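You operate a simulated robot arm through the tools that you are given. There is no shell and no other tool. Be economical: measure what you need, move in short steps, check, and stop when the job is done.

You are at the controls of a simulated two-armed robot. One attempt, no reset.

## Task
Ease the red and green frames to 0 mm; empty the blue jig.
Fine: hold each while you work it; slides within 5 mm of 0. The yellow button goes in the white dish; the jig's knob ends at OPEN.

Only the result counts: the job must be done as asked and must still hold three seconds after the hand-in. Knocking over, shifting, dropping, spilling or breaking anything else fails it.

## Robot
Two 7-joint arms with two-finger grippers on one trunk, on a base that drives. Base frame: it is fixed to the floor where the robot stands at the start and does not move with it; the origin is under the middle of the robot, x ahead of it, y to its left, z up; the surface under the hand at the start is at about z = 0.8. Lengths are in m, angles in degrees, forces in N, time in s.
The left shoulder is at the start at [0.052, 0.161, 1.079], the right one opposite. With the tool pointing down near the work surface each hand reaches from about 0.3 to 0.74 m from the robot's upright axis, wherever it stands, measured 20 degrees to its own side. Places, roughly: clamp knob of the blue jig [0.5, -0.5, 0.9]; clamp knob of the teal jig [0.9, 1.7, 0.9]; purple frame [1, -2.25, 0.75]; slide of the green frame [0.5, 0.4, 0.8]; slide of the purple frame [0.9, -2.1, 0.8]; slide of the red frame [0.5, 0, 0.8]; teal jig [1, 1.75, 0.75]. Payload 2.45 kg a hand.
The tool frame of a hand sits at the grasp point between the pads (the TCP): z along the fingers, y along the line on which they close. The tips reach 0.026 m beyond it. The gripper opens to 0.096 m. The gripper's body begins 0.069 m behind the TCP.
Orientation is that of the tool frame in the base frame, as a unit quaternion [x, y, z, w]. With the fingers straight down and closing along the base's y, the tool's x points along the base's -x, its y along +y and its z along -z.

## Interface
- The arms move only by the tool play_rows. It takes "left_plan", "right_plan" or both (then of equal length, played together; a hand with none holds still); each is text: rows parted by semicolons, each of 7 numbers parted by spaces: the turn, a rotation vector about the tool's x, y, z in degrees, then the shift along the tool's x, y, z in m, then the gripper command, from -1 (fully open) to 1 (shut), values between in proportion. In form: ax ay az tx ty tz hand; .... A call has 1 to 10 rows; each row is the pose to reach, as a shift and turn from the pose commanded when the call began, along the tool's axes at that moment. Each row takes 0.2 s and may step no farther than 0.05 m and 8.6 degrees from the row before; otherwise, or with a gripper value out of range, the whole call is refused. A pose out of reach is approached as far as the arm can. The call stops where the force on the tool passes 70 N (or 10 N more than at its start, if that is more) or the arm is blocked; 0.2 s more then pass. The fingers move at their own pace and stop on an object; they squeeze with about 27 N. The grip force told is the motor's: it shows also when the fingers shut on nothing. Time passes only in rows, and 0.2 s behind the last, so rows that repeat a pose let the fingers close. It gives the time, the measured TCP pose, the force on the tool (base axes), the opening and the grip force at its end, in the units of the frame above (readings bear some noise), with the torque about the TCP (base axes, N m) and any sound that the robot's microphone picked up.
- Cameras (640 x 400 px; columns grow to the right, rows downward): "scene" is now at [0.1465, -0.0131, 1.5565]; the picture's right is [-0.15, -0.99, 0.00], its down [-0.72, 0.11, -0.68] and it looks along [0.67, -0.11, -0.73] (base axes); focal length 256 px, centre (320, 200). "left" rides on the left gripper at [0.082, -0.003, -0.098] in its tool frame; the picture's right is [0.04, 1.00, 0.00], its down [-0.73, 0.03, -0.68] and it looks along [-0.68, 0.03, 0.73] (tool axes); focal length 256 px, centre (320, 200). "right" rides on the right gripper at [0.082, 0.003, -0.098] in its tool frame; the picture's right is [-0.04, 1.00, 0.00], its down [-0.73, -0.03, -0.68] and it looks along [-0.68, -0.03, 0.73] (tool axes); focal length 256 px, centre (320, 200).
- grab_frame(camera): a new picture of that camera. No time passes.
- lift_body(by): slides the trunk up (or, below 0, down) by that many m; the arms and the scene camera ride with it, the base frame stays. It gives what a move gives, with no picture.
- drive_base(legs): drives the robot by 1 to 6 legs, each [ahead, left, turn to the left] in m, m and degrees, along the robot's own axes; the way and the turn of a leg run together, so that a leg with both is an arc; at most 1.5 m and 180 degrees a leg. The arms and the cameras ride along, it lands a little off, and it stops where it bumps. It gives what a move gives.
- aim_head(pan, tilt): turns the head with the scene camera to pan (to the left, within 120 degrees either way) and tilt (down, from -29 to 69), counted from straight ahead of the robot. It gives what a move gives.
- probe_pixels(camera, pixels): for up to 12 pixels [column, row] of the newest picture of that camera ("zoom" is the newest enlarged one), the place [x, y, z] in the base frame of the surface seen there, good to about 0.003 m. No time passes.
- inspect(camera, box): a new picture of the part [left, top, right, bottom] of that camera's present view, enlarged. No time passes.
- job_done(): hands the job in; it is judged then, once.

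Go step by step. Measure first, check grasps and placings, and put right what went wrong. The budget is 80 turns and 78 pictures, counting those below and the enlarged ones. Unless the task says otherwise, let go and move clear before handing in, and close with one line.

The tools are called after "Request:" as name(argument=value, ...) on one line, values as JSON. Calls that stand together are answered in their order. play_rows: Moves the arms, as the interface text tells. Its arguments: {"type":"object","properties":{"left_plan":{"type":"string"},"right_plan":{"type":"string"}},"required":[]} The other tools are called the same way: lift_body (by) slides the trunk up or down; drive_base (legs) drives the base; aim_head (pan, tilt) turns the head that bears the scene camera; grab_frame (camera) takes a picture; probe_pixels (camera, pixels) gives the place of the surface under pixels of a picture; inspect (camera, box) takes an enlarged picture of a part of a camera's view; job_done () hands the job in.

At the start:

```text
t: 0.0
left_position: [0.5368, 0.2087, 1.2178]
left_tool_rot: [-0.001, 1.0, 0.0, 0.0]
left_wrist_force: [-0.4, 0.4, -0.2]
left_torque: [0.0, 0.01, 0.03]
left_grip_width: 0.096
left_grasp_force: 0.1
right_position: [0.5558, -0.2642, 1.0998]
right_tool_rot: [0.0, 1.0, 0.0, -0.001]
right_wrist_force: [0.7, -0.4, -0.1]
right_torque: [-0.03, 0.01, 0.01]
right_grip_width: 0.0963
right_grasp_force: 0.0
trunk travel left (down, up): [-0.25, 0.317]
robot x, y, heading: [-0.0031, 0.0004, 0.1]
head pan, tilt: [-8.9, 46.8]
```

scene: 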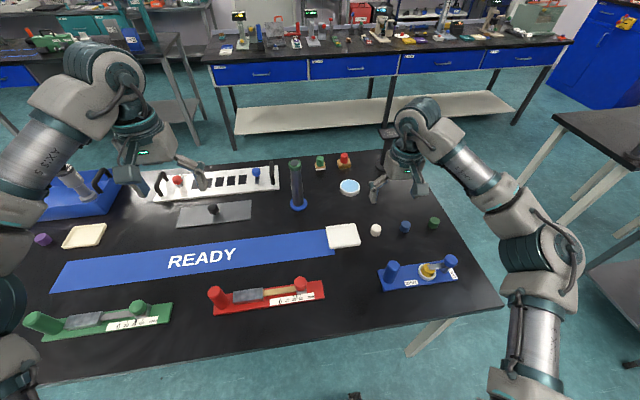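
right: 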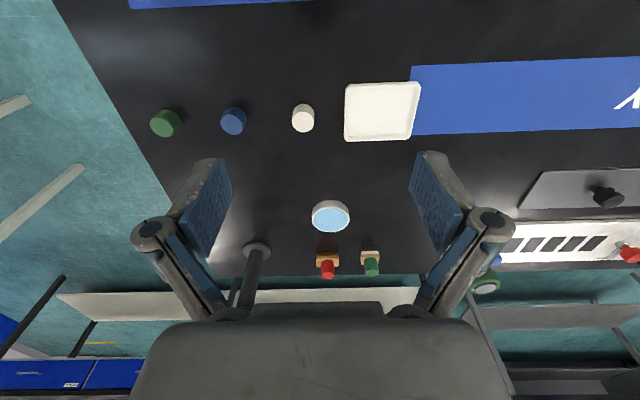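
left: 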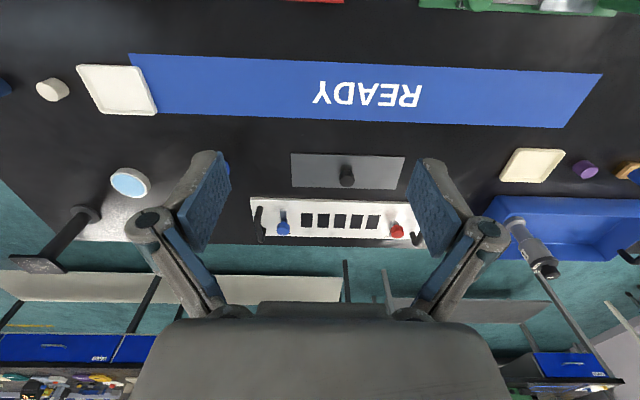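

The scene shows the green frame near (100,320), the red frame near (265,297) and the blue jig near (420,272). I'll enlarge each to read scales and labels.

Request:
inspect(camera="scene", box=[370, 240, 470, 302])

Request:
inspect(camera="scene", box=[200, 260, 330, 340])

Request:
inspect(camera="scene", box=[10, 280, 180, 386])

```text
6.40 times, centred on (420, 271) of scene
```

zoom: 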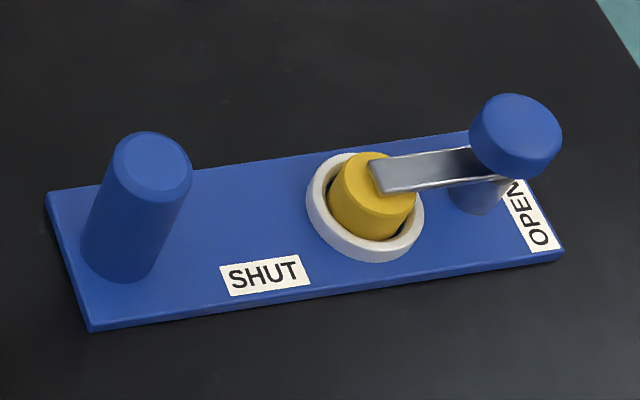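

```text
4.92 times, centred on (265, 300) of scene
```

zoom: 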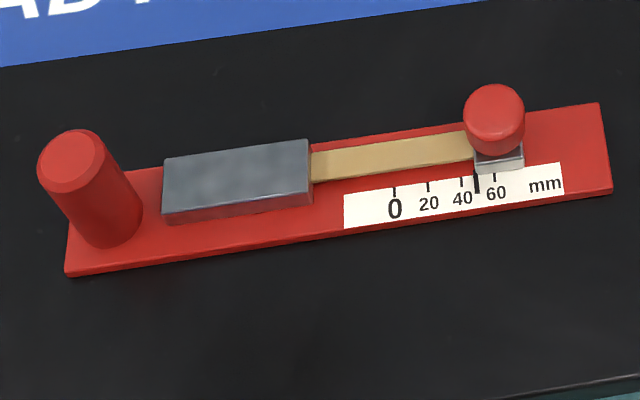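

```text
3.76 times, centred on (95, 333) of scene
```

zoom: 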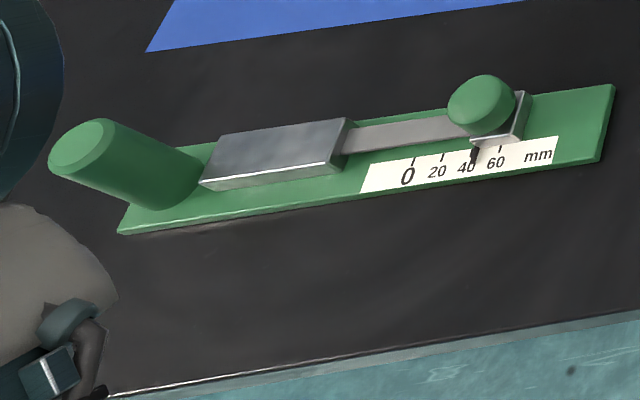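

The slides sit near 50 mm (red) and 45 mm (green). Each fixture has a holding post at its left end, and the blue clamp's arm lies over the yellow button. I'll probe the key points next.

Request:
probe_pixels(camera="zoom", pixels=[[80, 145], [130, 195], [483, 95], [500, 135], [474, 160], [413, 160], [475, 155], [125, 230], [600, 155], [612, 90], [270, 140], [300, 320]])

Request:
probe_pixels(camera="scene", pixels=[[214.2, 293.5], [300.6, 280.5], [302, 292.5], [297, 296.6], [280, 298.6], [394.2, 264.5], [450.5, 259], [426, 266.9], [432, 266], [348, 188], [342, 235], [260, 310]])

Request:
inspect(camera="scene", box=[300, 140, 460, 240])

```text
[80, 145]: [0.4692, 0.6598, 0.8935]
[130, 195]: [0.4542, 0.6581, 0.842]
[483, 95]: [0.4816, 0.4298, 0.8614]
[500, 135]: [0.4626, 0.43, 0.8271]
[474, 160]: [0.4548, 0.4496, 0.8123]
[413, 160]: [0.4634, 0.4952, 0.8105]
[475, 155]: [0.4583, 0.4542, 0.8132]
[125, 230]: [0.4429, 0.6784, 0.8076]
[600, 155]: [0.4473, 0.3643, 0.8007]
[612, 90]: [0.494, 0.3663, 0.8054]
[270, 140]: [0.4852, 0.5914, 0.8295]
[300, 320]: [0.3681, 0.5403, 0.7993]
```

```text
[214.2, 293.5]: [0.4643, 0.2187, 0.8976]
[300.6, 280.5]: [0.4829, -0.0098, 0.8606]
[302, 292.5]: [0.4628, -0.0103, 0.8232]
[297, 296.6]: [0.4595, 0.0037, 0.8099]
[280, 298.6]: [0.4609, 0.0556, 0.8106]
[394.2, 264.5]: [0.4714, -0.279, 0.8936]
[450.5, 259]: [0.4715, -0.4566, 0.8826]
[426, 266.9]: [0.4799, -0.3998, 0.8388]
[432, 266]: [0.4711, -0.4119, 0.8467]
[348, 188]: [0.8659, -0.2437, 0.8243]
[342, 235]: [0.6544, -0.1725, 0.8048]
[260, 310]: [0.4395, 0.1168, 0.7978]
```

```text
4.00 times, centred on (380, 190) of scene
```

zoom: 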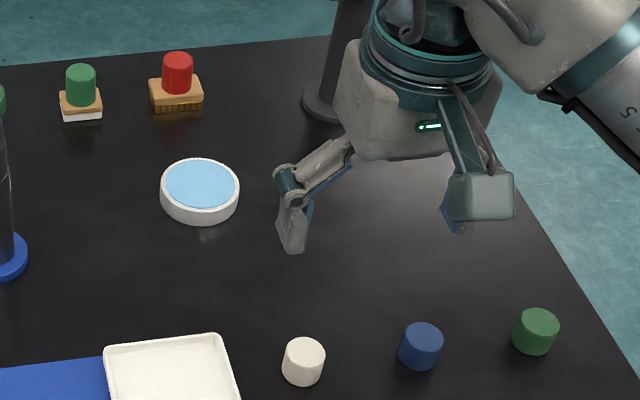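

Each post and slide knob stands about 0.2 m apart along y, and the table is at z = 0.80. I'll centre the robot on the red frame by strafing left 0.12 m, and take a closer look at the dishes.

Request:
drive_base(legs=[[0, 0.12, 0]])

Request:
aim_head(pan=0, tilt=55)

Request:
grab_frame(camera="scene")

```text
t: 1.2
left_position: [0.5343, 0.2768, 1.2269]
left_tool_rot: [0.001, 1.0, 0.018, 0.001]
left_wrist_force: [0.0, -1.2, 0.5]
left_torque: [0.18, 0.06, -0.01]
left_grip_width: 0.0963
left_grasp_force: 0.1
right_position: [0.5535, -0.1919, 1.0896]
right_tool_rot: [0.002, 1.0, 0.019, 0.0]
right_wrist_force: [0.5, -2.6, 0.0]
right_torque: [0.22, -0.04, -0.03]
right_grip_width: 0.096
right_grasp_force: 0.1
trunk travel left (down, up): [-0.25, 0.317]
robot x, y, heading: [0.0022, 0.112, 0.3]
head pan, tilt: [-8.9, 46.8]
```

```text
t: 1.9
left_position: [0.5276, 0.2966, 1.2253]
left_tool_rot: [0.003, 1.0, 0.01, 0.003]
left_wrist_force: [-0.2, -0.7, -0.6]
left_torque: [0.14, -0.05, -0.02]
left_grip_width: 0.0962
left_grasp_force: 0.1
right_position: [0.5494, -0.1753, 1.0998]
right_tool_rot: [0.005, 1.0, 0.008, 0.002]
right_wrist_force: [-1.1, -0.3, -0.2]
right_torque: [0.1, -0.03, -0.03]
right_grip_width: 0.096
right_grasp_force: 0.1
trunk travel left (down, up): [-0.25, 0.317]
robot x, y, heading: [0.0016, 0.1106, 0.1]
head pan, tilt: [0.0, 55.0]
```

```text
70 pictures are left
```

scene: 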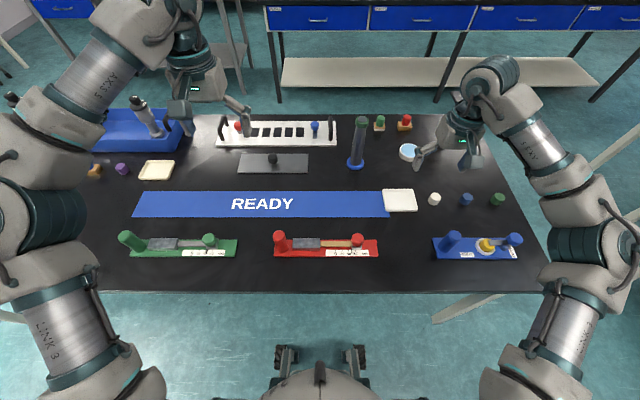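

The scene is now square to the table. I'll enlarge the red frame around (325,243) and probe precise centres.

Request:
inspect(camera="scene", box=[261, 215, 389, 295])

Request:
play_rows(left_plan="0 0 0 0 0 0 -1", right_plan="0 0 0 0 0 0 -1")

```text
5.00 times, centred on (325, 255) of scene
```

zoom: 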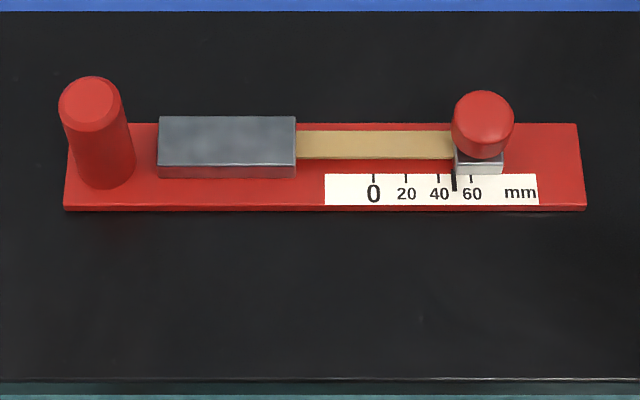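

```text
t: 2.4
left_position: [0.5289, 0.3342, 1.2207]
left_tool_rot: [0.0, 1.0, -0.003, 0.004]
left_wrist_force: [0.6, 1.2, 0.5]
left_torque: [-0.06, -0.03, 0.01]
left_grip_width: 0.0961
left_grasp_force: 0.1
right_position: [0.5489, -0.1408, 1.1061]
right_tool_rot: [0.001, 1.0, -0.004, 0.003]
right_wrist_force: [0.5, 0.6, 0.6]
right_torque: [-0.09, 0.03, 0.0]
right_grip_width: 0.096
right_grasp_force: 0.1
trunk travel left (down, up): [-0.25, 0.317]
robot x, y, heading: [-0.0025, 0.1134, 0.1]
head pan, tilt: [0.0, 55.0]
```

Request:
probe_pixels(camera="zoom", pixels=[[90, 98], [62, 105], [122, 105], [90, 78], [483, 105], [453, 115], [514, 115], [483, 92], [480, 168], [455, 185], [374, 180], [110, 190]])

Request:
play_rows(left_plan="0 0 0 0 0 0 -1", right_plan="0 0 0 0 0 0 -1")

```text
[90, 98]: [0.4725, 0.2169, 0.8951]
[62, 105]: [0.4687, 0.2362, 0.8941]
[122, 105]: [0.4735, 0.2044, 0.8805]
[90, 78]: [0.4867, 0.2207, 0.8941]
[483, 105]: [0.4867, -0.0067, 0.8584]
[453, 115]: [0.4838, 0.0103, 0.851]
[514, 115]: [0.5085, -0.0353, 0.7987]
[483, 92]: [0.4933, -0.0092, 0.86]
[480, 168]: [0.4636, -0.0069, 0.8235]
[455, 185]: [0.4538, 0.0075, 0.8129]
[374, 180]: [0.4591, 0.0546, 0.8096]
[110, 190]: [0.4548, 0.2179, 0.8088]
```

```text
t: 2.8
left_position: [0.5271, 0.3193, 1.2225]
left_tool_rot: [0.001, 1.0, 0.001, 0.004]
left_wrist_force: [0.9, -0.8, 0.1]
left_torque: [0.0, 0.02, 0.0]
left_grip_width: 0.096
left_grasp_force: 0.0
right_position: [0.5476, -0.1545, 1.1053]
right_tool_rot: [0.003, 1.0, 0.0, 0.003]
right_wrist_force: [0.1, 0.3, -0.3]
right_torque: [-0.03, -0.01, 0.0]
right_grip_width: 0.0961
right_grasp_force: 0.1
trunk travel left (down, up): [-0.25, 0.317]
robot x, y, heading: [-0.0018, 0.1096, 0.0]
head pan, tilt: [0.0, 55.0]
```

Red post centre is about (0.472, 0.218) with its top at 0.895. The slide knob centre is about (0.484, -0.008) with its top at 0.86. I'll move both hands above them.

Request:
play_rows(left_plan="0 0 0 0.0069 -0.0128 0.031 -1;0 0 0 0.0138 -0.0255 0.0625 -1;0 0 0 0.0206 -0.0383 0.094 -1;0 0 0 0.0275 -0.051 0.125 -1;0 0 0 0.0344 -0.0638 0.156 -1;0 0 0 0.0413 -0.0765 0.1875 -1;0 0 0 0.0481 -0.0893 0.219 -1;0 0 0 0.055 -0.102 0.25 -1;0 0 0 0.055 -0.102 0.25 -1", right_plan="0 0 0 0.008 0.0184 0.0194 -1;0 0 0 0.016 0.0368 0.0388 -1;0 0 0 0.024 0.0551 0.0581 -1;0 0 0 0.032 0.0735 0.0775 -1;0 0 0 0.04 0.092 0.097 -1;0 0 0 0.048 0.11 0.116 -1;0 0 0 0.056 0.1286 0.1356 -1;0 0 0 0.064 0.147 0.155 -1;0 0 0 0.064 0.147 0.155 -1")

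Request:
grab_frame(camera="right")

Request:
grab_frame(camera="left")

```text
t: 5.0
left_position: [0.4708, 0.232, 0.9709]
left_tool_rot: [0.002, 1.0, -0.009, 0.007]
left_wrist_force: [0.0, 1.4, 0.3]
left_torque: [-0.11, 0.04, 0.0]
left_grip_width: 0.0959
left_grasp_force: 0.1
right_position: [0.4818, 0.0093, 0.9527]
right_tool_rot: [0.003, 1.0, -0.01, 0.006]
right_wrist_force: [-0.2, 0.9, 0.3]
right_torque: [-0.11, -0.04, 0.01]
right_grip_width: 0.0959
right_grasp_force: 0.1
trunk travel left (down, up): [-0.25, 0.317]
robot x, y, heading: [0.0027, 0.107, -0.2]
head pan, tilt: [0.0, 55.0]
stopped in row 9 (left hand): the arm was blocked; the commanded pose is now the measured one
```

```text
68 pictures are left
```

right: 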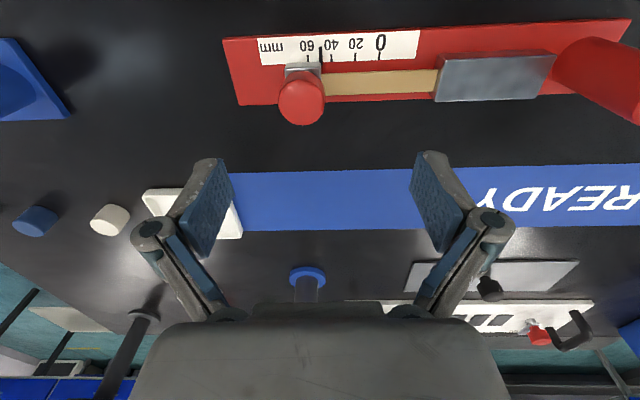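

```text
67 pictures are left
```

left: 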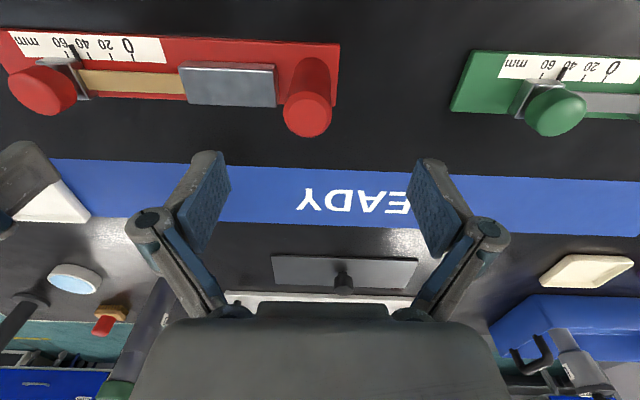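

The left hand was flagged as blocked in row 9 with almost no force. That looks like body sway of about 14 mm after the move, so I'll wait and re-read.

Request:
play_rows(left_plan="0 0 0 0 0 0 -1;0 0 0 0 0 0 -1;0 0 0 0 0 0 -1;0 0 0 0 0 0 -1", right_plan="0 0 0 0 0 0 -1;0 0 0 0 0 0 -1;0 0 0 0 0 0 -1;0 0 0 0 0 0 -1")

```text
t: 6.2
left_position: [0.466, 0.2177, 0.9753]
left_tool_rot: [0.004, 1.0, 0.0, 0.009]
left_wrist_force: [0.3, 0.0, -0.4]
left_torque: [0.03, 0.03, 0.01]
left_grip_width: 0.0959
left_grasp_force: 0.1
right_position: [0.4788, -0.0069, 0.9533]
right_tool_rot: [0.003, 1.0, -0.002, 0.006]
right_wrist_force: [-0.7, -0.2, -0.3]
right_torque: [0.02, -0.01, -0.02]
right_grip_width: 0.0958
right_grasp_force: 0.0
trunk travel left (down, up): [-0.25, 0.317]
robot x, y, heading: [0.0021, 0.1105, 0.2]
head pan, tilt: [0.0, 55.0]
stopped in row 4 (left hand): the arm was blocked; the commanded pose is now the measured one
```

It was blocked again while holding still. I'll check the scene for contact on the left arm.

Request:
grab_frame(camera="scene")

Request:
play_rows(left_plan="0 0 0 0 0 0 -1;0 0 0 0 0 0 -1", right_plan="0 0 0 0 0 0 -1;0 0 0 0 0 0 -1")

Request:
play_rows(left_plan="0 0 0 0 0 0 -1;0 0 0 0 0 0 -1", right_plan="0 0 0 0 0 0 -1;0 0 0 0 0 0 -1")

```text
66 pictures are left
```

scene: 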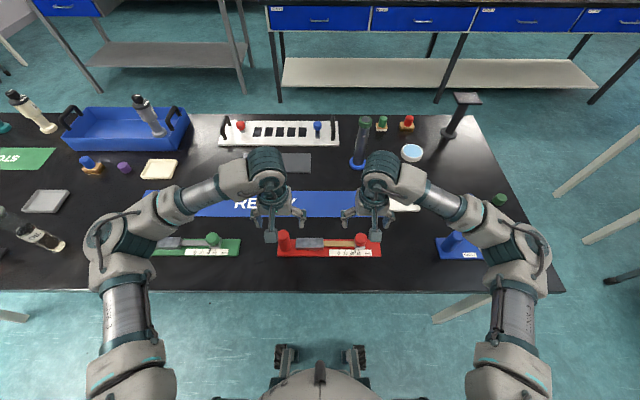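

```text
t: 6.8
left_position: [0.4668, 0.2419, 0.9722]
left_tool_rot: [0.001, 1.0, -0.01, 0.009]
left_wrist_force: [-0.1, -0.4, -0.3]
left_torque: [0.01, 0.0, 0.01]
left_grip_width: 0.0959
left_grasp_force: 0.0
right_position: [0.4782, 0.0185, 0.9534]
right_tool_rot: [0.001, 1.0, -0.011, 0.007]
right_wrist_force: [0.3, 0.7, 0.1]
right_torque: [-0.04, -0.05, -0.01]
right_grip_width: 0.0961
right_grasp_force: 0.1
trunk travel left (down, up): [-0.25, 0.317]
robot x, y, heading: [-0.0006, 0.1168, 0.1]
head pan, tilt: [0.0, 55.0]
```

```text
t: 7.3
left_position: [0.4667, 0.2157, 0.9745]
left_tool_rot: [0.003, 1.0, 0.0, 0.008]
left_wrist_force: [-1.6, -0.3, -0.2]
left_torque: [-0.01, -0.01, 0.06]
left_grip_width: 0.096
left_grasp_force: 0.0
right_position: [0.478, -0.0083, 0.9515]
right_tool_rot: [0.003, 1.0, 0.0, 0.008]
right_wrist_force: [0.5, -0.2, 0.4]
right_torque: [0.02, 0.03, -0.05]
right_grip_width: 0.096
right_grasp_force: 0.1
trunk travel left (down, up): [-0.25, 0.317]
robot x, y, heading: [-0.0004, 0.1084, 0.0]
head pan, tilt: [0.0, 55.0]
```

Both hands swing together by about 25 mm along y with no contact, so the trunk is swaying. I'll sample it to see whether it decays.

Request:
play_rows(left_plan="0 0 0 0 0 0 -1")

Request:
play_rows(left_plan="0 0 0 0 0 0 -1")

Request:
play_rows(left_plan="0 0 0 0 0 0 -1;0 0 0 0 0 0 -1;0 0 0 0 0 0 -1;0 0 0 0 0 0 -1;0 0 0 0 0 0 -1;0 0 0 0 0 0 -1;0 0 0 0 0 0 -1;0 0 0 0 0 0 -1;0 0 0 0 0 0 -1;0 0 0 0 0 0 -1")

Request:
play_rows(left_plan="0 0 0 0 0 0 -1")

Request:
play_rows(left_plan="0 0 0 0 0 0 -1")

Request:
play_rows(left_plan="0 0 0 0 0 0 -1")

```text
t: 7.8
left_position: [0.4672, 0.2293, 0.9732]
left_tool_rot: [0.001, 1.0, -0.007, 0.008]
left_wrist_force: [0.2, -0.5, 0.1]
left_torque: [-0.07, 0.02, 0.02]
left_grip_width: 0.096
left_grasp_force: 0.0
right_position: [0.4793, 0.0069, 0.9526]
right_tool_rot: [0.003, 1.0, -0.007, 0.006]
right_wrist_force: [0.2, 1.3, -0.7]
right_torque: [-0.01, 0.01, -0.01]
right_grip_width: 0.0965
right_grasp_force: 0.0
trunk travel left (down, up): [-0.25, 0.317]
robot x, y, heading: [-0.0017, 0.1096, 0.2]
head pan, tilt: [0.0, 55.0]
```

```text
t: 8.2
left_position: [0.4658, 0.2102, 0.9753]
left_tool_rot: [0.004, 1.0, 0.002, 0.009]
left_wrist_force: [-0.9, -0.9, 0.4]
left_torque: [0.05, -0.01, -0.02]
left_grip_width: 0.0961
left_grasp_force: 0.1
right_position: [0.4793, -0.0123, 0.9511]
right_tool_rot: [0.004, 1.0, 0.002, 0.006]
right_wrist_force: [-0.3, 0.2, -0.5]
right_torque: [0.04, 0.0, -0.01]
right_grip_width: 0.096
right_grasp_force: 0.1
trunk travel left (down, up): [-0.25, 0.317]
robot x, y, heading: [0.0008, 0.1078, 0.2]
head pan, tilt: [0.0, 55.0]
```

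```text
t: 10.3
left_position: [0.4675, 0.2256, 0.9738]
left_tool_rot: [0.002, 1.0, -0.003, 0.009]
left_wrist_force: [-0.4, 0.3, 0.0]
left_torque: [-0.02, 0.0, 0.0]
left_grip_width: 0.0959
left_grasp_force: 0.1
right_position: [0.4799, 0.0006, 0.9526]
right_tool_rot: [0.003, 1.0, -0.004, 0.006]
right_wrist_force: [-0.2, 1.3, 0.6]
right_torque: [-0.01, 0.01, -0.03]
right_grip_width: 0.0962
right_grasp_force: 0.0
trunk travel left (down, up): [-0.25, 0.317]
robot x, y, heading: [-0.0009, 0.1125, 0.0]
head pan, tilt: [0.0, 55.0]
```

```text
t: 10.8
left_position: [0.467, 0.2169, 0.9731]
left_tool_rot: [0.003, 1.0, 0.001, 0.008]
left_wrist_force: [0.6, -0.5, -0.4]
left_torque: [0.01, -0.01, 0.0]
left_grip_width: 0.0959
left_grasp_force: 0.0
right_position: [0.4784, -0.0066, 0.9511]
right_tool_rot: [0.004, 1.0, -0.001, 0.005]
right_wrist_force: [-0.1, 0.3, 0.2]
right_torque: [0.02, 0.01, 0.03]
right_grip_width: 0.0962
right_grasp_force: 0.0
trunk travel left (down, up): [-0.25, 0.317]
robot x, y, heading: [0.0012, 0.1107, -0.0]
head pan, tilt: [0.0, 55.0]
```

```text
t: 11.2
left_position: [0.4663, 0.2296, 0.9721]
left_tool_rot: [0.002, 1.0, -0.006, 0.007]
left_wrist_force: [0.5, 1.1, 0.1]
left_torque: [-0.02, 0.01, 0.02]
left_grip_width: 0.0963
left_grasp_force: 0.1
right_position: [0.4785, 0.0055, 0.9534]
right_tool_rot: [0.003, 1.0, -0.005, 0.006]
right_wrist_force: [-0.6, 0.6, 0.5]
right_torque: [0.0, -0.02, -0.03]
right_grip_width: 0.0961
right_grasp_force: 0.0
trunk travel left (down, up): [-0.25, 0.317]
robot x, y, heading: [-0.0016, 0.1101, 0.2]
head pan, tilt: [0.0, 55.0]
```

```text
t: 11.6
left_position: [0.4675, 0.2135, 0.9748]
left_tool_rot: [0.003, 1.0, 0.001, 0.009]
left_wrist_force: [-0.6, 0.8, 0.0]
left_torque: [0.04, -0.01, -0.01]
left_grip_width: 0.0963
left_grasp_force: 0.0
right_position: [0.4794, -0.0086, 0.9513]
right_tool_rot: [0.003, 1.0, 0.0, 0.006]
right_wrist_force: [0.2, -1.1, -0.3]
right_torque: [0.03, 0.0, 0.0]
right_grip_width: 0.0962
right_grasp_force: 0.0
trunk travel left (down, up): [-0.25, 0.317]
robot x, y, heading: [0.0012, 0.1089, 0.2]
head pan, tilt: [0.0, 55.0]
```

The sway has a period of about 0.9 s and decays slowly. I'll wait it out.

Request:
play_rows(left_plan="0 0 0 0 0 0 -1;0 0 0 0 0 0 -1;0 0 0 0 0 0 -1;0 0 0 0 0 0 -1;0 0 0 0 0 0 -1;0 0 0 0 0 0 -1;0 0 0 0 0 0 -1;0 0 0 0 0 0 -1;0 0 0 0 0 0 -1;0 0 0 0 0 0 -1")

Request:
play_rows(left_plan="0 0 0 0 0 0 -1;0 0 0 0 0 0 -1;0 0 0 0 0 0 -1;0 0 0 0 0 0 -1;0 0 0 0 0 0 -1;0 0 0 0 0 0 -1;0 0 0 0 0 0 -1;0 0 0 0 0 0 -1;0 0 0 0 0 0 -1;0 0 0 0 0 0 -1")

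Request:
play_rows(left_plan="0 0 0 0 0 0 -1;0 0 0 0 0 0 -1;0 0 0 0 0 0 -1;0 0 0 0 0 0 -1;0 0 0 0 0 0 -1;0 0 0 0 0 0 -1;0 0 0 0 0 0 -1;0 0 0 0 0 0 -1;0 0 0 0 0 0 -1;0 0 0 0 0 0 -1")

Request:
play_rows(left_plan="0 0 0 0 0 0 -1")

Request:
play_rows(left_plan="0 0 0 0 0 0 -1")

```text
t: 13.8
left_position: [0.4665, 0.2252, 0.9734]
left_tool_rot: [0.002, 1.0, -0.004, 0.008]
left_wrist_force: [-0.3, -0.1, 0.2]
left_torque: [-0.01, -0.01, 0.01]
left_grip_width: 0.0957
left_grasp_force: 0.2
right_position: [0.4792, 0.001, 0.9522]
right_tool_rot: [0.004, 1.0, -0.004, 0.006]
right_wrist_force: [0.0, 0.9, 0.2]
right_torque: [-0.01, -0.03, -0.02]
right_grip_width: 0.096
right_grasp_force: 0.0
trunk travel left (down, up): [-0.25, 0.317]
robot x, y, heading: [-0.0018, 0.1134, 0.1]
head pan, tilt: [0.0, 55.0]
```

```text
t: 15.9
left_position: [0.4677, 0.2217, 0.9739]
left_tool_rot: [0.002, 1.0, -0.003, 0.008]
left_wrist_force: [0.1, 0.1, -0.9]
left_torque: [0.01, -0.02, 0.0]
left_grip_width: 0.0958
left_grasp_force: 0.0
right_position: [0.4792, -0.0016, 0.9526]
right_tool_rot: [0.003, 1.0, -0.003, 0.007]
right_wrist_force: [0.1, -0.8, 0.3]
right_torque: [0.01, 0.0, -0.01]
right_grip_width: 0.096
right_grasp_force: 0.1
trunk travel left (down, up): [-0.25, 0.317]
robot x, y, heading: [0.0018, 0.1103, -0.1]
head pan, tilt: [0.0, 55.0]
```

```text
t: 18.1
left_position: [0.4672, 0.2223, 0.9744]
left_tool_rot: [0.002, 1.0, -0.002, 0.008]
left_wrist_force: [-0.6, 1.0, -0.7]
left_torque: [0.02, 0.01, -0.03]
left_grip_width: 0.0961
left_grasp_force: 0.1
right_position: [0.4798, -0.0011, 0.9527]
right_tool_rot: [0.004, 1.0, -0.002, 0.006]
right_wrist_force: [0.5, -0.5, -0.5]
right_torque: [0.0, -0.03, 0.01]
right_grip_width: 0.0959
right_grasp_force: 0.1
trunk travel left (down, up): [-0.25, 0.317]
robot x, y, heading: [0.0003, 0.1079, -0.1]
head pan, tilt: [0.0, 55.0]
```

```text
t: 18.6
left_position: [0.4675, 0.2218, 0.9748]
left_tool_rot: [0.002, 1.0, -0.003, 0.008]
left_wrist_force: [-0.3, -0.7, -0.4]
left_torque: [0.0, 0.0, 0.01]
left_grip_width: 0.096
left_grasp_force: 0.1
right_position: [0.4788, -0.0019, 0.9522]
right_tool_rot: [0.003, 1.0, -0.003, 0.006]
right_wrist_force: [0.1, 0.6, 0.0]
right_torque: [0.01, 0.01, 0.0]
right_grip_width: 0.0958
right_grasp_force: 0.1
trunk travel left (down, up): [-0.25, 0.317]
robot x, y, heading: [-0.0022, 0.109, 0.2]
head pan, tilt: [0.0, 55.0]
```

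```text
t: 18.9
left_position: [0.4669, 0.2241, 0.9744]
left_tool_rot: [0.002, 1.0, -0.002, 0.009]
left_wrist_force: [-0.9, -1.2, -0.6]
left_torque: [-0.04, 0.01, -0.03]
left_grip_width: 0.0961
left_grasp_force: 0.0
right_position: [0.4784, -0.0023, 0.9517]
right_tool_rot: [0.004, 1.0, -0.003, 0.006]
right_wrist_force: [-0.5, -0.6, 1.1]
right_torque: [0.01, -0.02, 0.02]
right_grip_width: 0.0959
right_grasp_force: 0.1
trunk travel left (down, up): [-0.25, 0.317]
robot x, y, heading: [0.0005, 0.1139, -0.0]
head pan, tilt: [0.0, 55.0]
```

It has settled. I'll descend both hands around the post and knob, with small x/y corrections.

Request:
play_rows(left_plan="0 0 0 -0.002 -0.001 0.015 -1;0 0 0 -0.004 -0.002 0.03 -1;0 0 0 -0.006 -0.003 0.045 -1;0 0 0 -0.006 -0.0045 0.06 -1;0 0 0 -0.006 -0.0045 0.075 -1;0 0 0 -0.006 -0.0045 0.09 -1;0 0 0 -0.006 -0.0045 0.106 -1;0 0 0 -0.006 -0.0045 0.106 -1;0 0 0 -0.006 -0.0045 0.106 -1", right_plan="0 0 0 -0.002 -0.001 0.014 -1;0 0 0 -0.004 -0.002 0.028 -1;0 0 0 -0.006 -0.003 0.042 -1;0 0 0 -0.006 -0.005 0.056 -1;0 0 0 -0.006 -0.005 0.07 -1;0 0 0 -0.006 -0.005 0.082 -1;0 0 0 -0.006 -0.005 0.094 -1;0 0 0 -0.006 -0.005 0.094 -1;0 0 0 -0.006 -0.005 0.094 -1")

Request:
grab_frame(camera="left")

Request:
grab_frame(camera="right")

```text
t: 20.9
left_position: [0.4737, 0.2165, 0.8669]
left_tool_rot: [0.001, 1.0, -0.002, 0.009]
left_wrist_force: [0.7, -0.7, -1.1]
left_torque: [0.0, 0.0, 0.0]
left_grip_width: 0.096
left_grasp_force: 0.0
right_position: [0.4878, -0.0082, 0.8583]
right_tool_rot: [0.003, 1.0, -0.002, 0.005]
right_wrist_force: [0.3, -0.4, 0.5]
right_torque: [0.0, 0.03, 0.0]
right_grip_width: 0.0959
right_grasp_force: 0.1
trunk travel left (down, up): [-0.25, 0.317]
robot x, y, heading: [0.0031, 0.1128, 0.0]
head pan, tilt: [0.0, 55.0]
```

```text
65 pictures are left
```

left: 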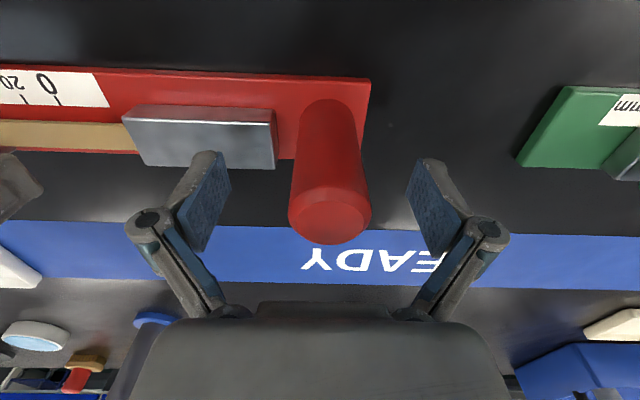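

```text
64 pictures are left
```

right: 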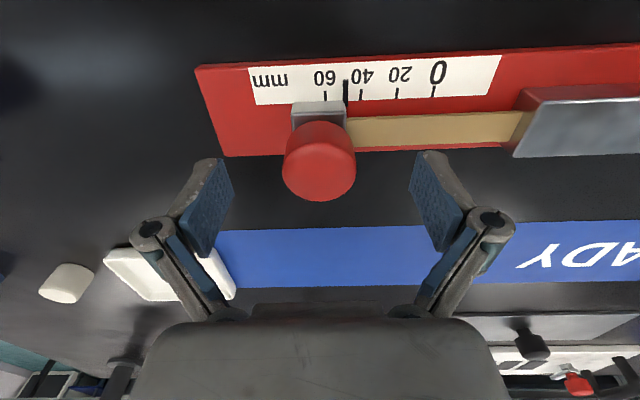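

The post sits about 4 mm toward +y of the left fingers' centre (col 330 against 320), and the knob is centred in the right view. I'll correct the left hand and close it on the post, then close the right one.

Request:
play_rows(left_plan="0 0 0 0.0015 0.002 0 -1;0 0 0 0.003 0.004 0 -1;0 0 0 0.003 0.004 0 -1;0 0 0 0.003 0.004 0 1;0 0 0 0.003 0.004 0 1;0 0 0 0.003 0.004 0 1;0 0 0 0.003 0.004 0 1")

Request:
play_rows(left_plan="0 0 0 0 0 0 1;0 0 0 0 0 0 1;0 0 0 0 0 0 1;0 0 0 0 0 0 1", right_plan="0 0 0 0 0 0 1;0 0 0 0 0 0 1;0 0 0 0 0 0 1;0 0 0 0 0 0 1")

Request:
inspect(camera="scene", box=[241, 190, 401, 290])

```text
t: 22.6
left_position: [0.4712, 0.2213, 0.8675]
left_tool_rot: [0.002, 1.0, -0.003, 0.008]
left_wrist_force: [1.2, 0.7, 6.2]
left_torque: [0.04, 0.03, 0.0]
left_grip_width: 0.0351
left_grasp_force: 26.7
right_position: [0.4864, -0.0081, 0.8569]
right_tool_rot: [0.003, 1.0, -0.003, 0.006]
right_wrist_force: [-0.4, -0.3, -0.1]
right_torque: [-0.02, 0.03, 0.01]
right_grip_width: 0.0961
right_grasp_force: 0.0
trunk travel left (down, up): [-0.25, 0.317]
robot x, y, heading: [0.0007, 0.1109, -0.2]
head pan, tilt: [0.0, 55.0]
```

```text
t: 23.6
left_position: [0.4722, 0.2211, 0.8685]
left_tool_rot: [0.001, 1.0, -0.003, 0.01]
left_wrist_force: [4.1, -0.5, 4.6]
left_torque: [0.01, -0.12, 0.05]
left_grip_width: 0.0352
left_grasp_force: 27.1
right_position: [0.4865, -0.0069, 0.8592]
right_tool_rot: [0.004, 1.0, -0.002, 0.007]
right_wrist_force: [0.3, 0.3, 6.2]
right_torque: [0.03, 0.08, 0.02]
right_grip_width: 0.0346
right_grasp_force: 27.3
trunk travel left (down, up): [-0.25, 0.317]
robot x, y, heading: [0.0013, 0.1109, 0.0]
head pan, tilt: [0.0, 55.0]
```

```text
4.00 times, centred on (321, 240) of scene
```

zoom: 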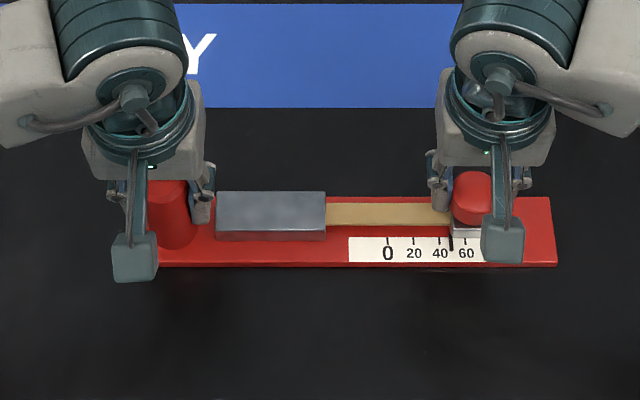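

Both are gripped, with widths near 35 mm. I'll ease the red slide +y by 15 mm slowly and watch the forces.

Request:
play_rows(right_plan="0 0 0 0 0.002 0 1;0 0 0 0 0.004 0 1;0 0 0 0 0.006 0 1;0 0 0 0 0.008 0 1;0 0 0 0 0.010 0 1;0 0 0 0 0.012 0 1;0 0 0 0 0.014 0 1;0 0 0 0 0.015 0 1;0 0 0 0 0.015 0 1", left_plan="0 0 0 0 0 0 1;0 0 0 0 0 0 1;0 0 0 0 0 0 1;0 0 0 0 0 0 1;0 0 0 0 0 0 1;0 0 0 0 0 0 1;0 0 0 0 0 0 1;0 0 0 0 0 0 1;0 0 0 0 0 0 1")

Request:
inspect(camera="scene", box=[241, 190, 401, 290])

```text
t: 25.6
left_position: [0.4715, 0.2211, 0.8676]
left_tool_rot: [0.002, 1.0, -0.002, 0.009]
left_wrist_force: [2.3, 4.1, 3.3]
left_torque: [0.21, -0.1, 0.07]
left_grip_width: 0.0353
left_grasp_force: 26.7
right_position: [0.4867, 0.0087, 0.858]
right_tool_rot: [0.003, 1.0, -0.003, 0.007]
right_wrist_force: [-1.4, -3.2, 8.6]
right_torque: [-0.13, 0.21, 0.02]
right_grip_width: 0.0348
right_grasp_force: 27.6
trunk travel left (down, up): [-0.25, 0.317]
robot x, y, heading: [0.0004, 0.111, 0.2]
head pan, tilt: [0.0, 55.0]
```

```text
4.00 times, centred on (321, 240) of scene
```

zoom: 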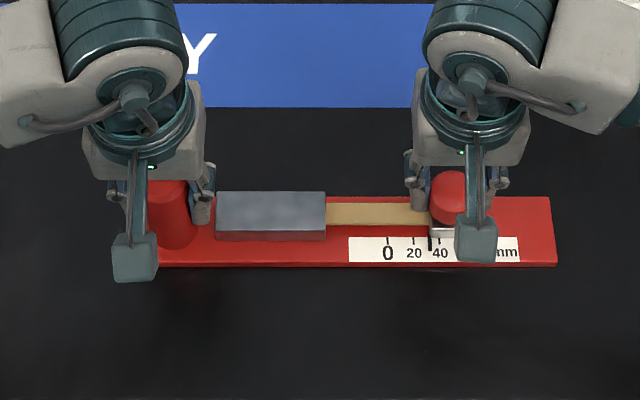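

It slides easily at about 3 N, and the pointer is now near 32 mm. I'll continue by 24 mm.

Request:
play_rows(right_plan="0 0 0 0 0.002 0 1;0 0 0 0 0.005 0 1;0 0 0 0 0.008 0 1;0 0 0 0 0.011 0 1;0 0 0 0 0.014 0 1;0 0 0 0 0.017 0 1;0 0 0 0 0.020 0 1;0 0 0 0 0.022 0 1;0 0 0 0 0.024 0 1;0 0 0 0 0.024 0 1", left_plan="0 0 0 0 0 0 1;0 0 0 0 0 0 1;0 0 0 0 0 0 1;0 0 0 0 0 0 1;0 0 0 0 0 0 1;0 0 0 0 0 0 1;0 0 0 0 0 0 1;0 0 0 0 0 0 1;0 0 0 0 0 0 1;0 0 0 0 0 0 1")

Request:
inspect(camera="scene", box=[261, 210, 389, 290])

```text
t: 27.8
left_position: [0.4717, 0.2215, 0.8678]
left_tool_rot: [0.001, 1.0, -0.003, 0.009]
left_wrist_force: [-2.9, 3.7, 7.2]
left_torque: [0.21, 0.06, 0.06]
left_grip_width: 0.0353
left_grasp_force: 27.8
right_position: [0.486, 0.0332, 0.8572]
right_tool_rot: [0.003, 1.0, -0.003, 0.006]
right_wrist_force: [-0.1, -2.7, -0.3]
right_torque: [-0.13, 0.01, 0.0]
right_grip_width: 0.0347
right_grasp_force: 27.2
trunk travel left (down, up): [-0.25, 0.317]
robot x, y, heading: [0.001, 0.1121, -0.2]
head pan, tilt: [0.0, 55.0]
```

```text
5.00 times, centred on (325, 250) of scene
```

zoom: 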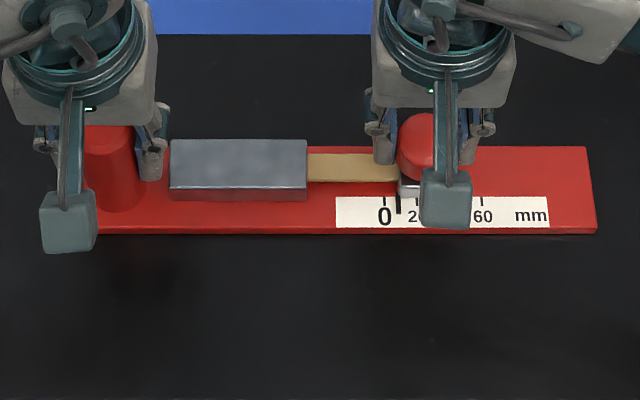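

The pointer is at col 398 and the zero tick at 384, which is about 8.5 mm to go.

Request:
play_rows(right_plan="0 0 0 0 0.002 0 1;0 0 0 0 0.004 0 1;0 0 0 0 0.006 0 1;0 0 0 0 0.0075 0 1;0 0 0 0 0.0085 0 1;0 0 0 0 0.0085 0 1;0 0 0 0 0.0085 0 1", left_plan="0 0 0 0 0 0 1;0 0 0 0 0 0 1;0 0 0 0 0 0 1;0 0 0 0 0 0 1;0 0 0 0 0 0 1;0 0 0 0 0 0 1;0 0 0 0 0 0 1")

Request:
inspect(camera="scene", box=[301, 230, 365, 270])

```text
t: 29.4
left_position: [0.4711, 0.221, 0.8668]
left_tool_rot: [0.002, 1.0, -0.003, 0.008]
left_wrist_force: [0.2, 2.4, 4.1]
left_torque: [0.13, 0.0, 0.04]
left_grip_width: 0.0351
left_grasp_force: 27.2
right_position: [0.4858, 0.0405, 0.8581]
right_tool_rot: [0.003, 1.0, -0.003, 0.006]
right_wrist_force: [-1.0, -2.1, 5.0]
right_torque: [-0.03, 0.05, -0.03]
right_grip_width: 0.0347
right_grasp_force: 27.5
trunk travel left (down, up): [-0.25, 0.317]
robot x, y, heading: [0.0029, 0.112, -0.1]
head pan, tilt: [0.0, 55.0]
```

```text
10.00 times, centred on (333, 250) of scene
```

zoom: 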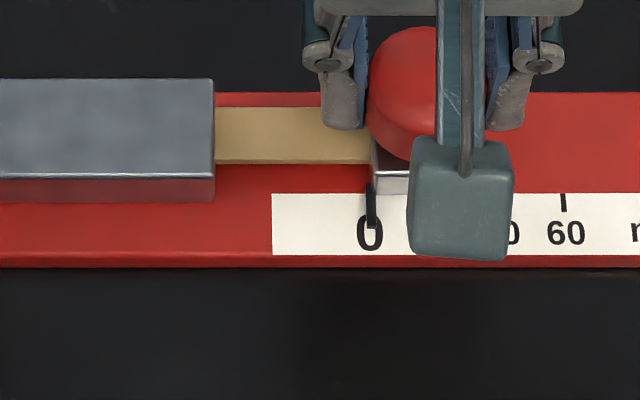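

The pointer is on the 0 mark (cols 371 and 370). I'll release the right hand first and check that the slide stays put.

Request:
play_rows(right_plan="0 0 0 0 0 0 0.2;0 0 0 0 0 0 -0.4;0 0 0 0 0 0 -1;0 0 0 0 0 0 -1;0 0 0 0 0 -0.02 -1;0 0 0 0 0 -0.05 -1;0 0 0 0 0 -0.08 -1;0 0 0 0 0 -0.1 -1;0 0 0 0 0 -0.1 -1", left_plan="0 0 0 0 0 0 1;0 0 0 0 0 0 1;0 0 0 0 0 0 1;0 0 0 0 0 0 1;0 0 0 0 0 0 1;0 0 0 0 0 0 1;0 0 0 0 0 0 1;0 0 0 0 0 0 1;0 0 0 0 0 0 1")

Request:
inspect(camera="scene", box=[261, 210, 389, 290])

```text
t: 31.4
left_position: [0.4714, 0.2207, 0.8672]
left_tool_rot: [0.001, 1.0, -0.003, 0.009]
left_wrist_force: [-2.2, -0.4, 4.3]
left_torque: [-0.02, 0.01, -0.02]
left_grip_width: 0.0351
left_grasp_force: 26.1
right_position: [0.4861, 0.0427, 0.9567]
right_tool_rot: [0.004, 1.0, -0.002, 0.007]
right_wrist_force: [0.0, 0.5, -0.4]
right_torque: [-0.03, 0.0, -0.03]
right_grip_width: 0.0963
right_grasp_force: 0.1
trunk travel left (down, up): [-0.25, 0.317]
robot x, y, heading: [0.003, 0.1083, 0.0]
head pan, tilt: [0.0, 55.0]
```

```text
5.00 times, centred on (325, 250) of scene
```

zoom: 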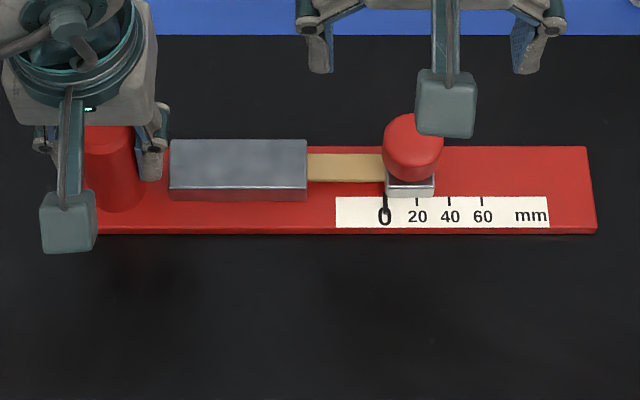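

Red stays at 0 after release. I'll release the left post and lift both hands before driving to the green frame.

Request:
play_rows(left_plan="0 0 0 0 0 0 0.2;0 0 0 0 0 0 -0.4;0 0 0 0 0 0 -1;0 0 0 0 0 0 -1;0 0 0 0 0 -0.04 -1;0 0 0 0 0 -0.08 -1;0 0 0 0 0 -0.12 -1;0 0 0 0 0 -0.16 -1;0 0 0 0 0 -0.2 -1;0 0 0 0 0 -0.2 -1", right_plan="0 0 0 0 0 0 -1;0 0 0 0 0 0 -1;0 0 0 0 0 0 -1;0 0 0 0 0 0 -1;0 0 0 0 0 -0.02 -1;0 0 0 0 0 -0.05 -1;0 0 0 0 0 -0.08 -1;0 0 0 0 0 -0.1 -1;0 0 0 0 0 -0.12 -1;0 0 0 0 0 -0.12 -1")

Request:
grab_frame(camera="scene")

```text
t: 33.5
left_position: [0.4692, 0.2247, 1.0681]
left_tool_rot: [0.003, 1.0, -0.002, 0.007]
left_wrist_force: [-0.7, 0.0, 0.5]
left_torque: [0.0, -0.03, 0.02]
left_grip_width: 0.0959
left_grasp_force: 0.0
right_position: [0.4836, 0.0404, 1.0773]
right_tool_rot: [0.004, 1.0, -0.003, 0.006]
right_wrist_force: [0.2, -0.6, 0.5]
right_torque: [-0.03, 0.0, 0.05]
right_grip_width: 0.0959
right_grasp_force: 0.1
trunk travel left (down, up): [-0.25, 0.317]
robot x, y, heading: [0.0026, 0.1108, -0.0]
head pan, tilt: [0.0, 55.0]
```

```text
58 pictures are left
```

scene: 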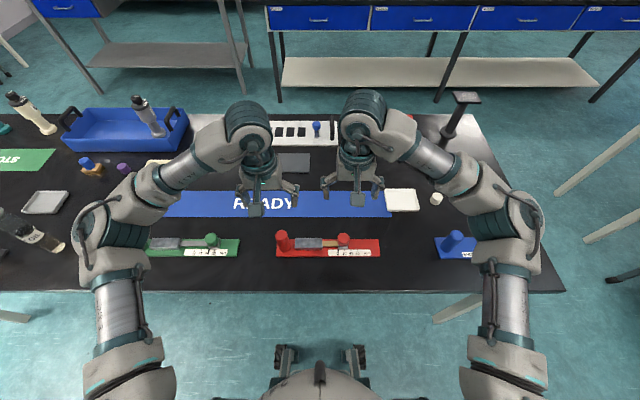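

Red looks good and the post stayed in place. I'll drive left 0.45 to the green frame, then let the sway settle.

Request:
drive_base(legs=[[0, 0.15, 0], [0, 0.15, 0], [0, 0.15, 0]])

Request:
play_rows(left_plan="0 0 0 0 0 0 -1;0 0 0 0 0 0 -1;0 0 0 0 0 0 -1;0 0 0 0 0 0 -1;0 0 0 0 0 0 -1;0 0 0 0 0 0 -1;0 0 0 0 0 0 -1;0 0 0 0 0 0 -1;0 0 0 0 0 0 -1;0 0 0 0 0 0 -1")

Request:
play_rows(left_plan="0 0 0 0 0 0 -1;0 0 0 0 0 0 -1;0 0 0 0 0 0 -1;0 0 0 0 0 0 -1;0 0 0 0 0 0 -1;0 0 0 0 0 0 -1;0 0 0 0 0 0 -1;0 0 0 0 0 0 -1;0 0 0 0 0 0 -1;0 0 0 0 0 0 -1")

Request:
grab_frame(camera="scene")

```text
t: 36.7
left_position: [0.514, 0.7513, 1.0745]
left_tool_rot: [-0.152, 0.987, 0.028, 0.031]
left_wrist_force: [-0.1, 2.7, 0.3]
left_torque: [-0.34, -0.02, 0.0]
left_grip_width: 0.0961
left_grasp_force: 0.0
right_position: [0.4794, 0.5702, 1.0688]
right_tool_rot: [-0.106, 0.993, 0.037, -0.028]
right_wrist_force: [-1.1, 3.0, -1.0]
right_torque: [-0.22, 0.0, 0.0]
right_grip_width: 0.0959
right_grasp_force: 0.1
trunk travel left (down, up): [-0.25, 0.317]
robot x, y, heading: [0.0361, 0.5315, 2.5]
head pan, tilt: [0.0, 55.0]
stopped in leg 3: the robot was blocked; the commanded pose is now the measured one
```

```text
t: 37.0
left_position: [0.5041, 0.4793, 1.0891]
left_tool_rot: [-0.111, 0.985, 0.122, 0.048]
left_wrist_force: [-5.2, -0.2, -2.2]
left_torque: [0.0, -0.48, -0.15]
left_grip_width: 0.0961
left_grasp_force: 0.1
right_position: [0.4869, 0.308, 1.0495]
right_tool_rot: [-0.076, 0.99, 0.117, -0.006]
right_wrist_force: [2.2, -2.0, 0.0]
right_torque: [0.19, 0.25, 0.0]
right_grip_width: 0.0964
right_grasp_force: 0.0
trunk travel left (down, up): [-0.25, 0.317]
robot x, y, heading: [0.0504, 0.5077, 2.6]
head pan, tilt: [0.0, 55.0]
stopped in row 1 (left hand): the arm was blocked; the commanded pose is now the measured one
```

```text
t: 37.5
left_position: [0.5185, 0.6766, 1.0537]
left_tool_rot: [-0.039, 0.999, 0.01, 0.032]
left_wrist_force: [0.7, 3.2, -0.8]
left_torque: [-0.29, 0.08, -0.02]
left_grip_width: 0.096
left_grasp_force: 0.0
right_position: [0.526, 0.5198, 1.0615]
right_tool_rot: [0.01, 1.0, -0.014, 0.009]
right_wrist_force: [-0.3, 4.4, 0.2]
right_torque: [-0.31, -0.02, 0.01]
right_grip_width: 0.0958
right_grasp_force: 0.0
trunk travel left (down, up): [-0.25, 0.317]
robot x, y, heading: [0.0759, 0.5229, 0.5]
head pan, tilt: [0.0, 55.0]
stopped in row 2 (left hand): the arm was blocked; the commanded pose is now the measured one
```

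```text
57 pictures are left
```

scene: 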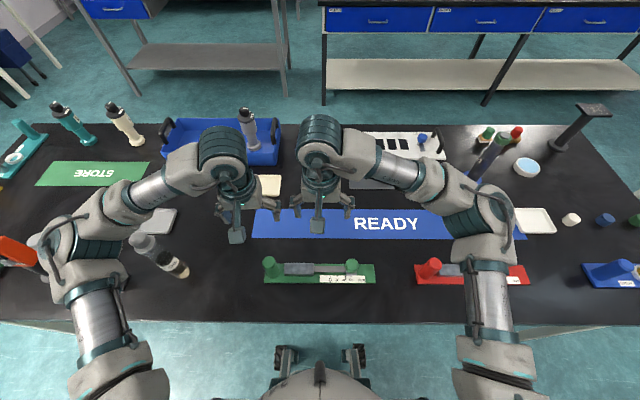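

The drive was blocked in leg 3 and both hands swung a lot, and the base is now near (0.076, 0.523). I'll inspect the left elbow area around (60,250) and let the sway die down.

Request:
inspect(camera="scene", box=[0, 170, 224, 310])

Request:
play_rows(left_plan="0 0 0 0 0 0 -1")

Request:
inspect(camera="scene", box=[0, 170, 224, 310])

```text
2.86 times, centred on (112, 240) of scene
```

zoom: 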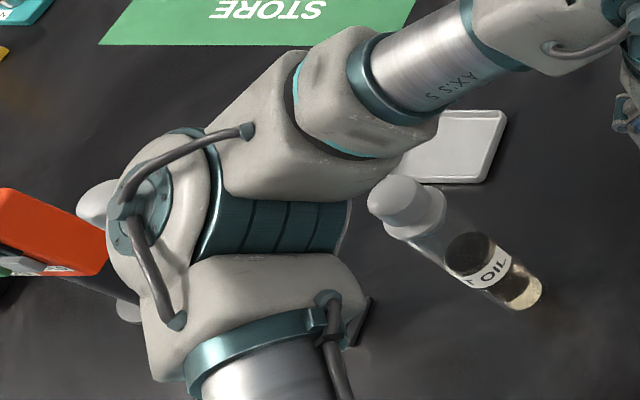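

```text
t: 38.1
left_position: [0.4916, 0.5039, 1.0787]
left_tool_rot: [-0.088, 0.99, 0.101, 0.05]
left_wrist_force: [-3.7, -3.8, 0.2]
left_torque: [0.41, -0.37, -0.09]
left_grip_width: 0.0963
left_grasp_force: 0.0
right_position: [0.4749, 0.3447, 1.0521]
right_tool_rot: [-0.038, 0.996, 0.078, 0.014]
right_wrist_force: [3.8, -5.4, 1.3]
right_torque: [0.45, 0.33, -0.03]
right_grip_width: 0.0958
right_grasp_force: 0.0
trunk travel left (down, up): [-0.25, 0.317]
robot x, y, heading: [0.0496, 0.5139, 0.8]
head pan, tilt: [0.0, 55.0]
stopped in row 1 (left hand): the arm was blocked; the commanded pose is now the measured one
```

```text
2.86 times, centred on (112, 240) of scene
```

zoom: 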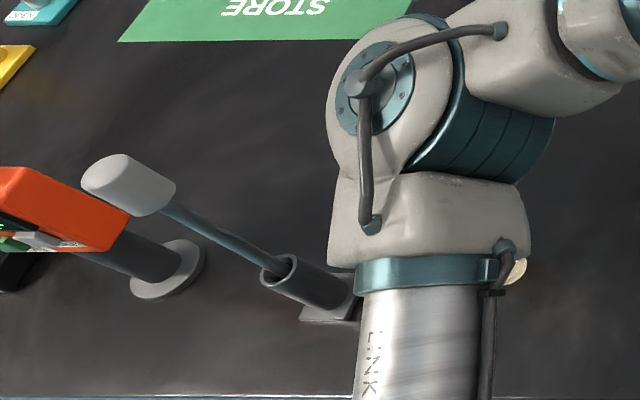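

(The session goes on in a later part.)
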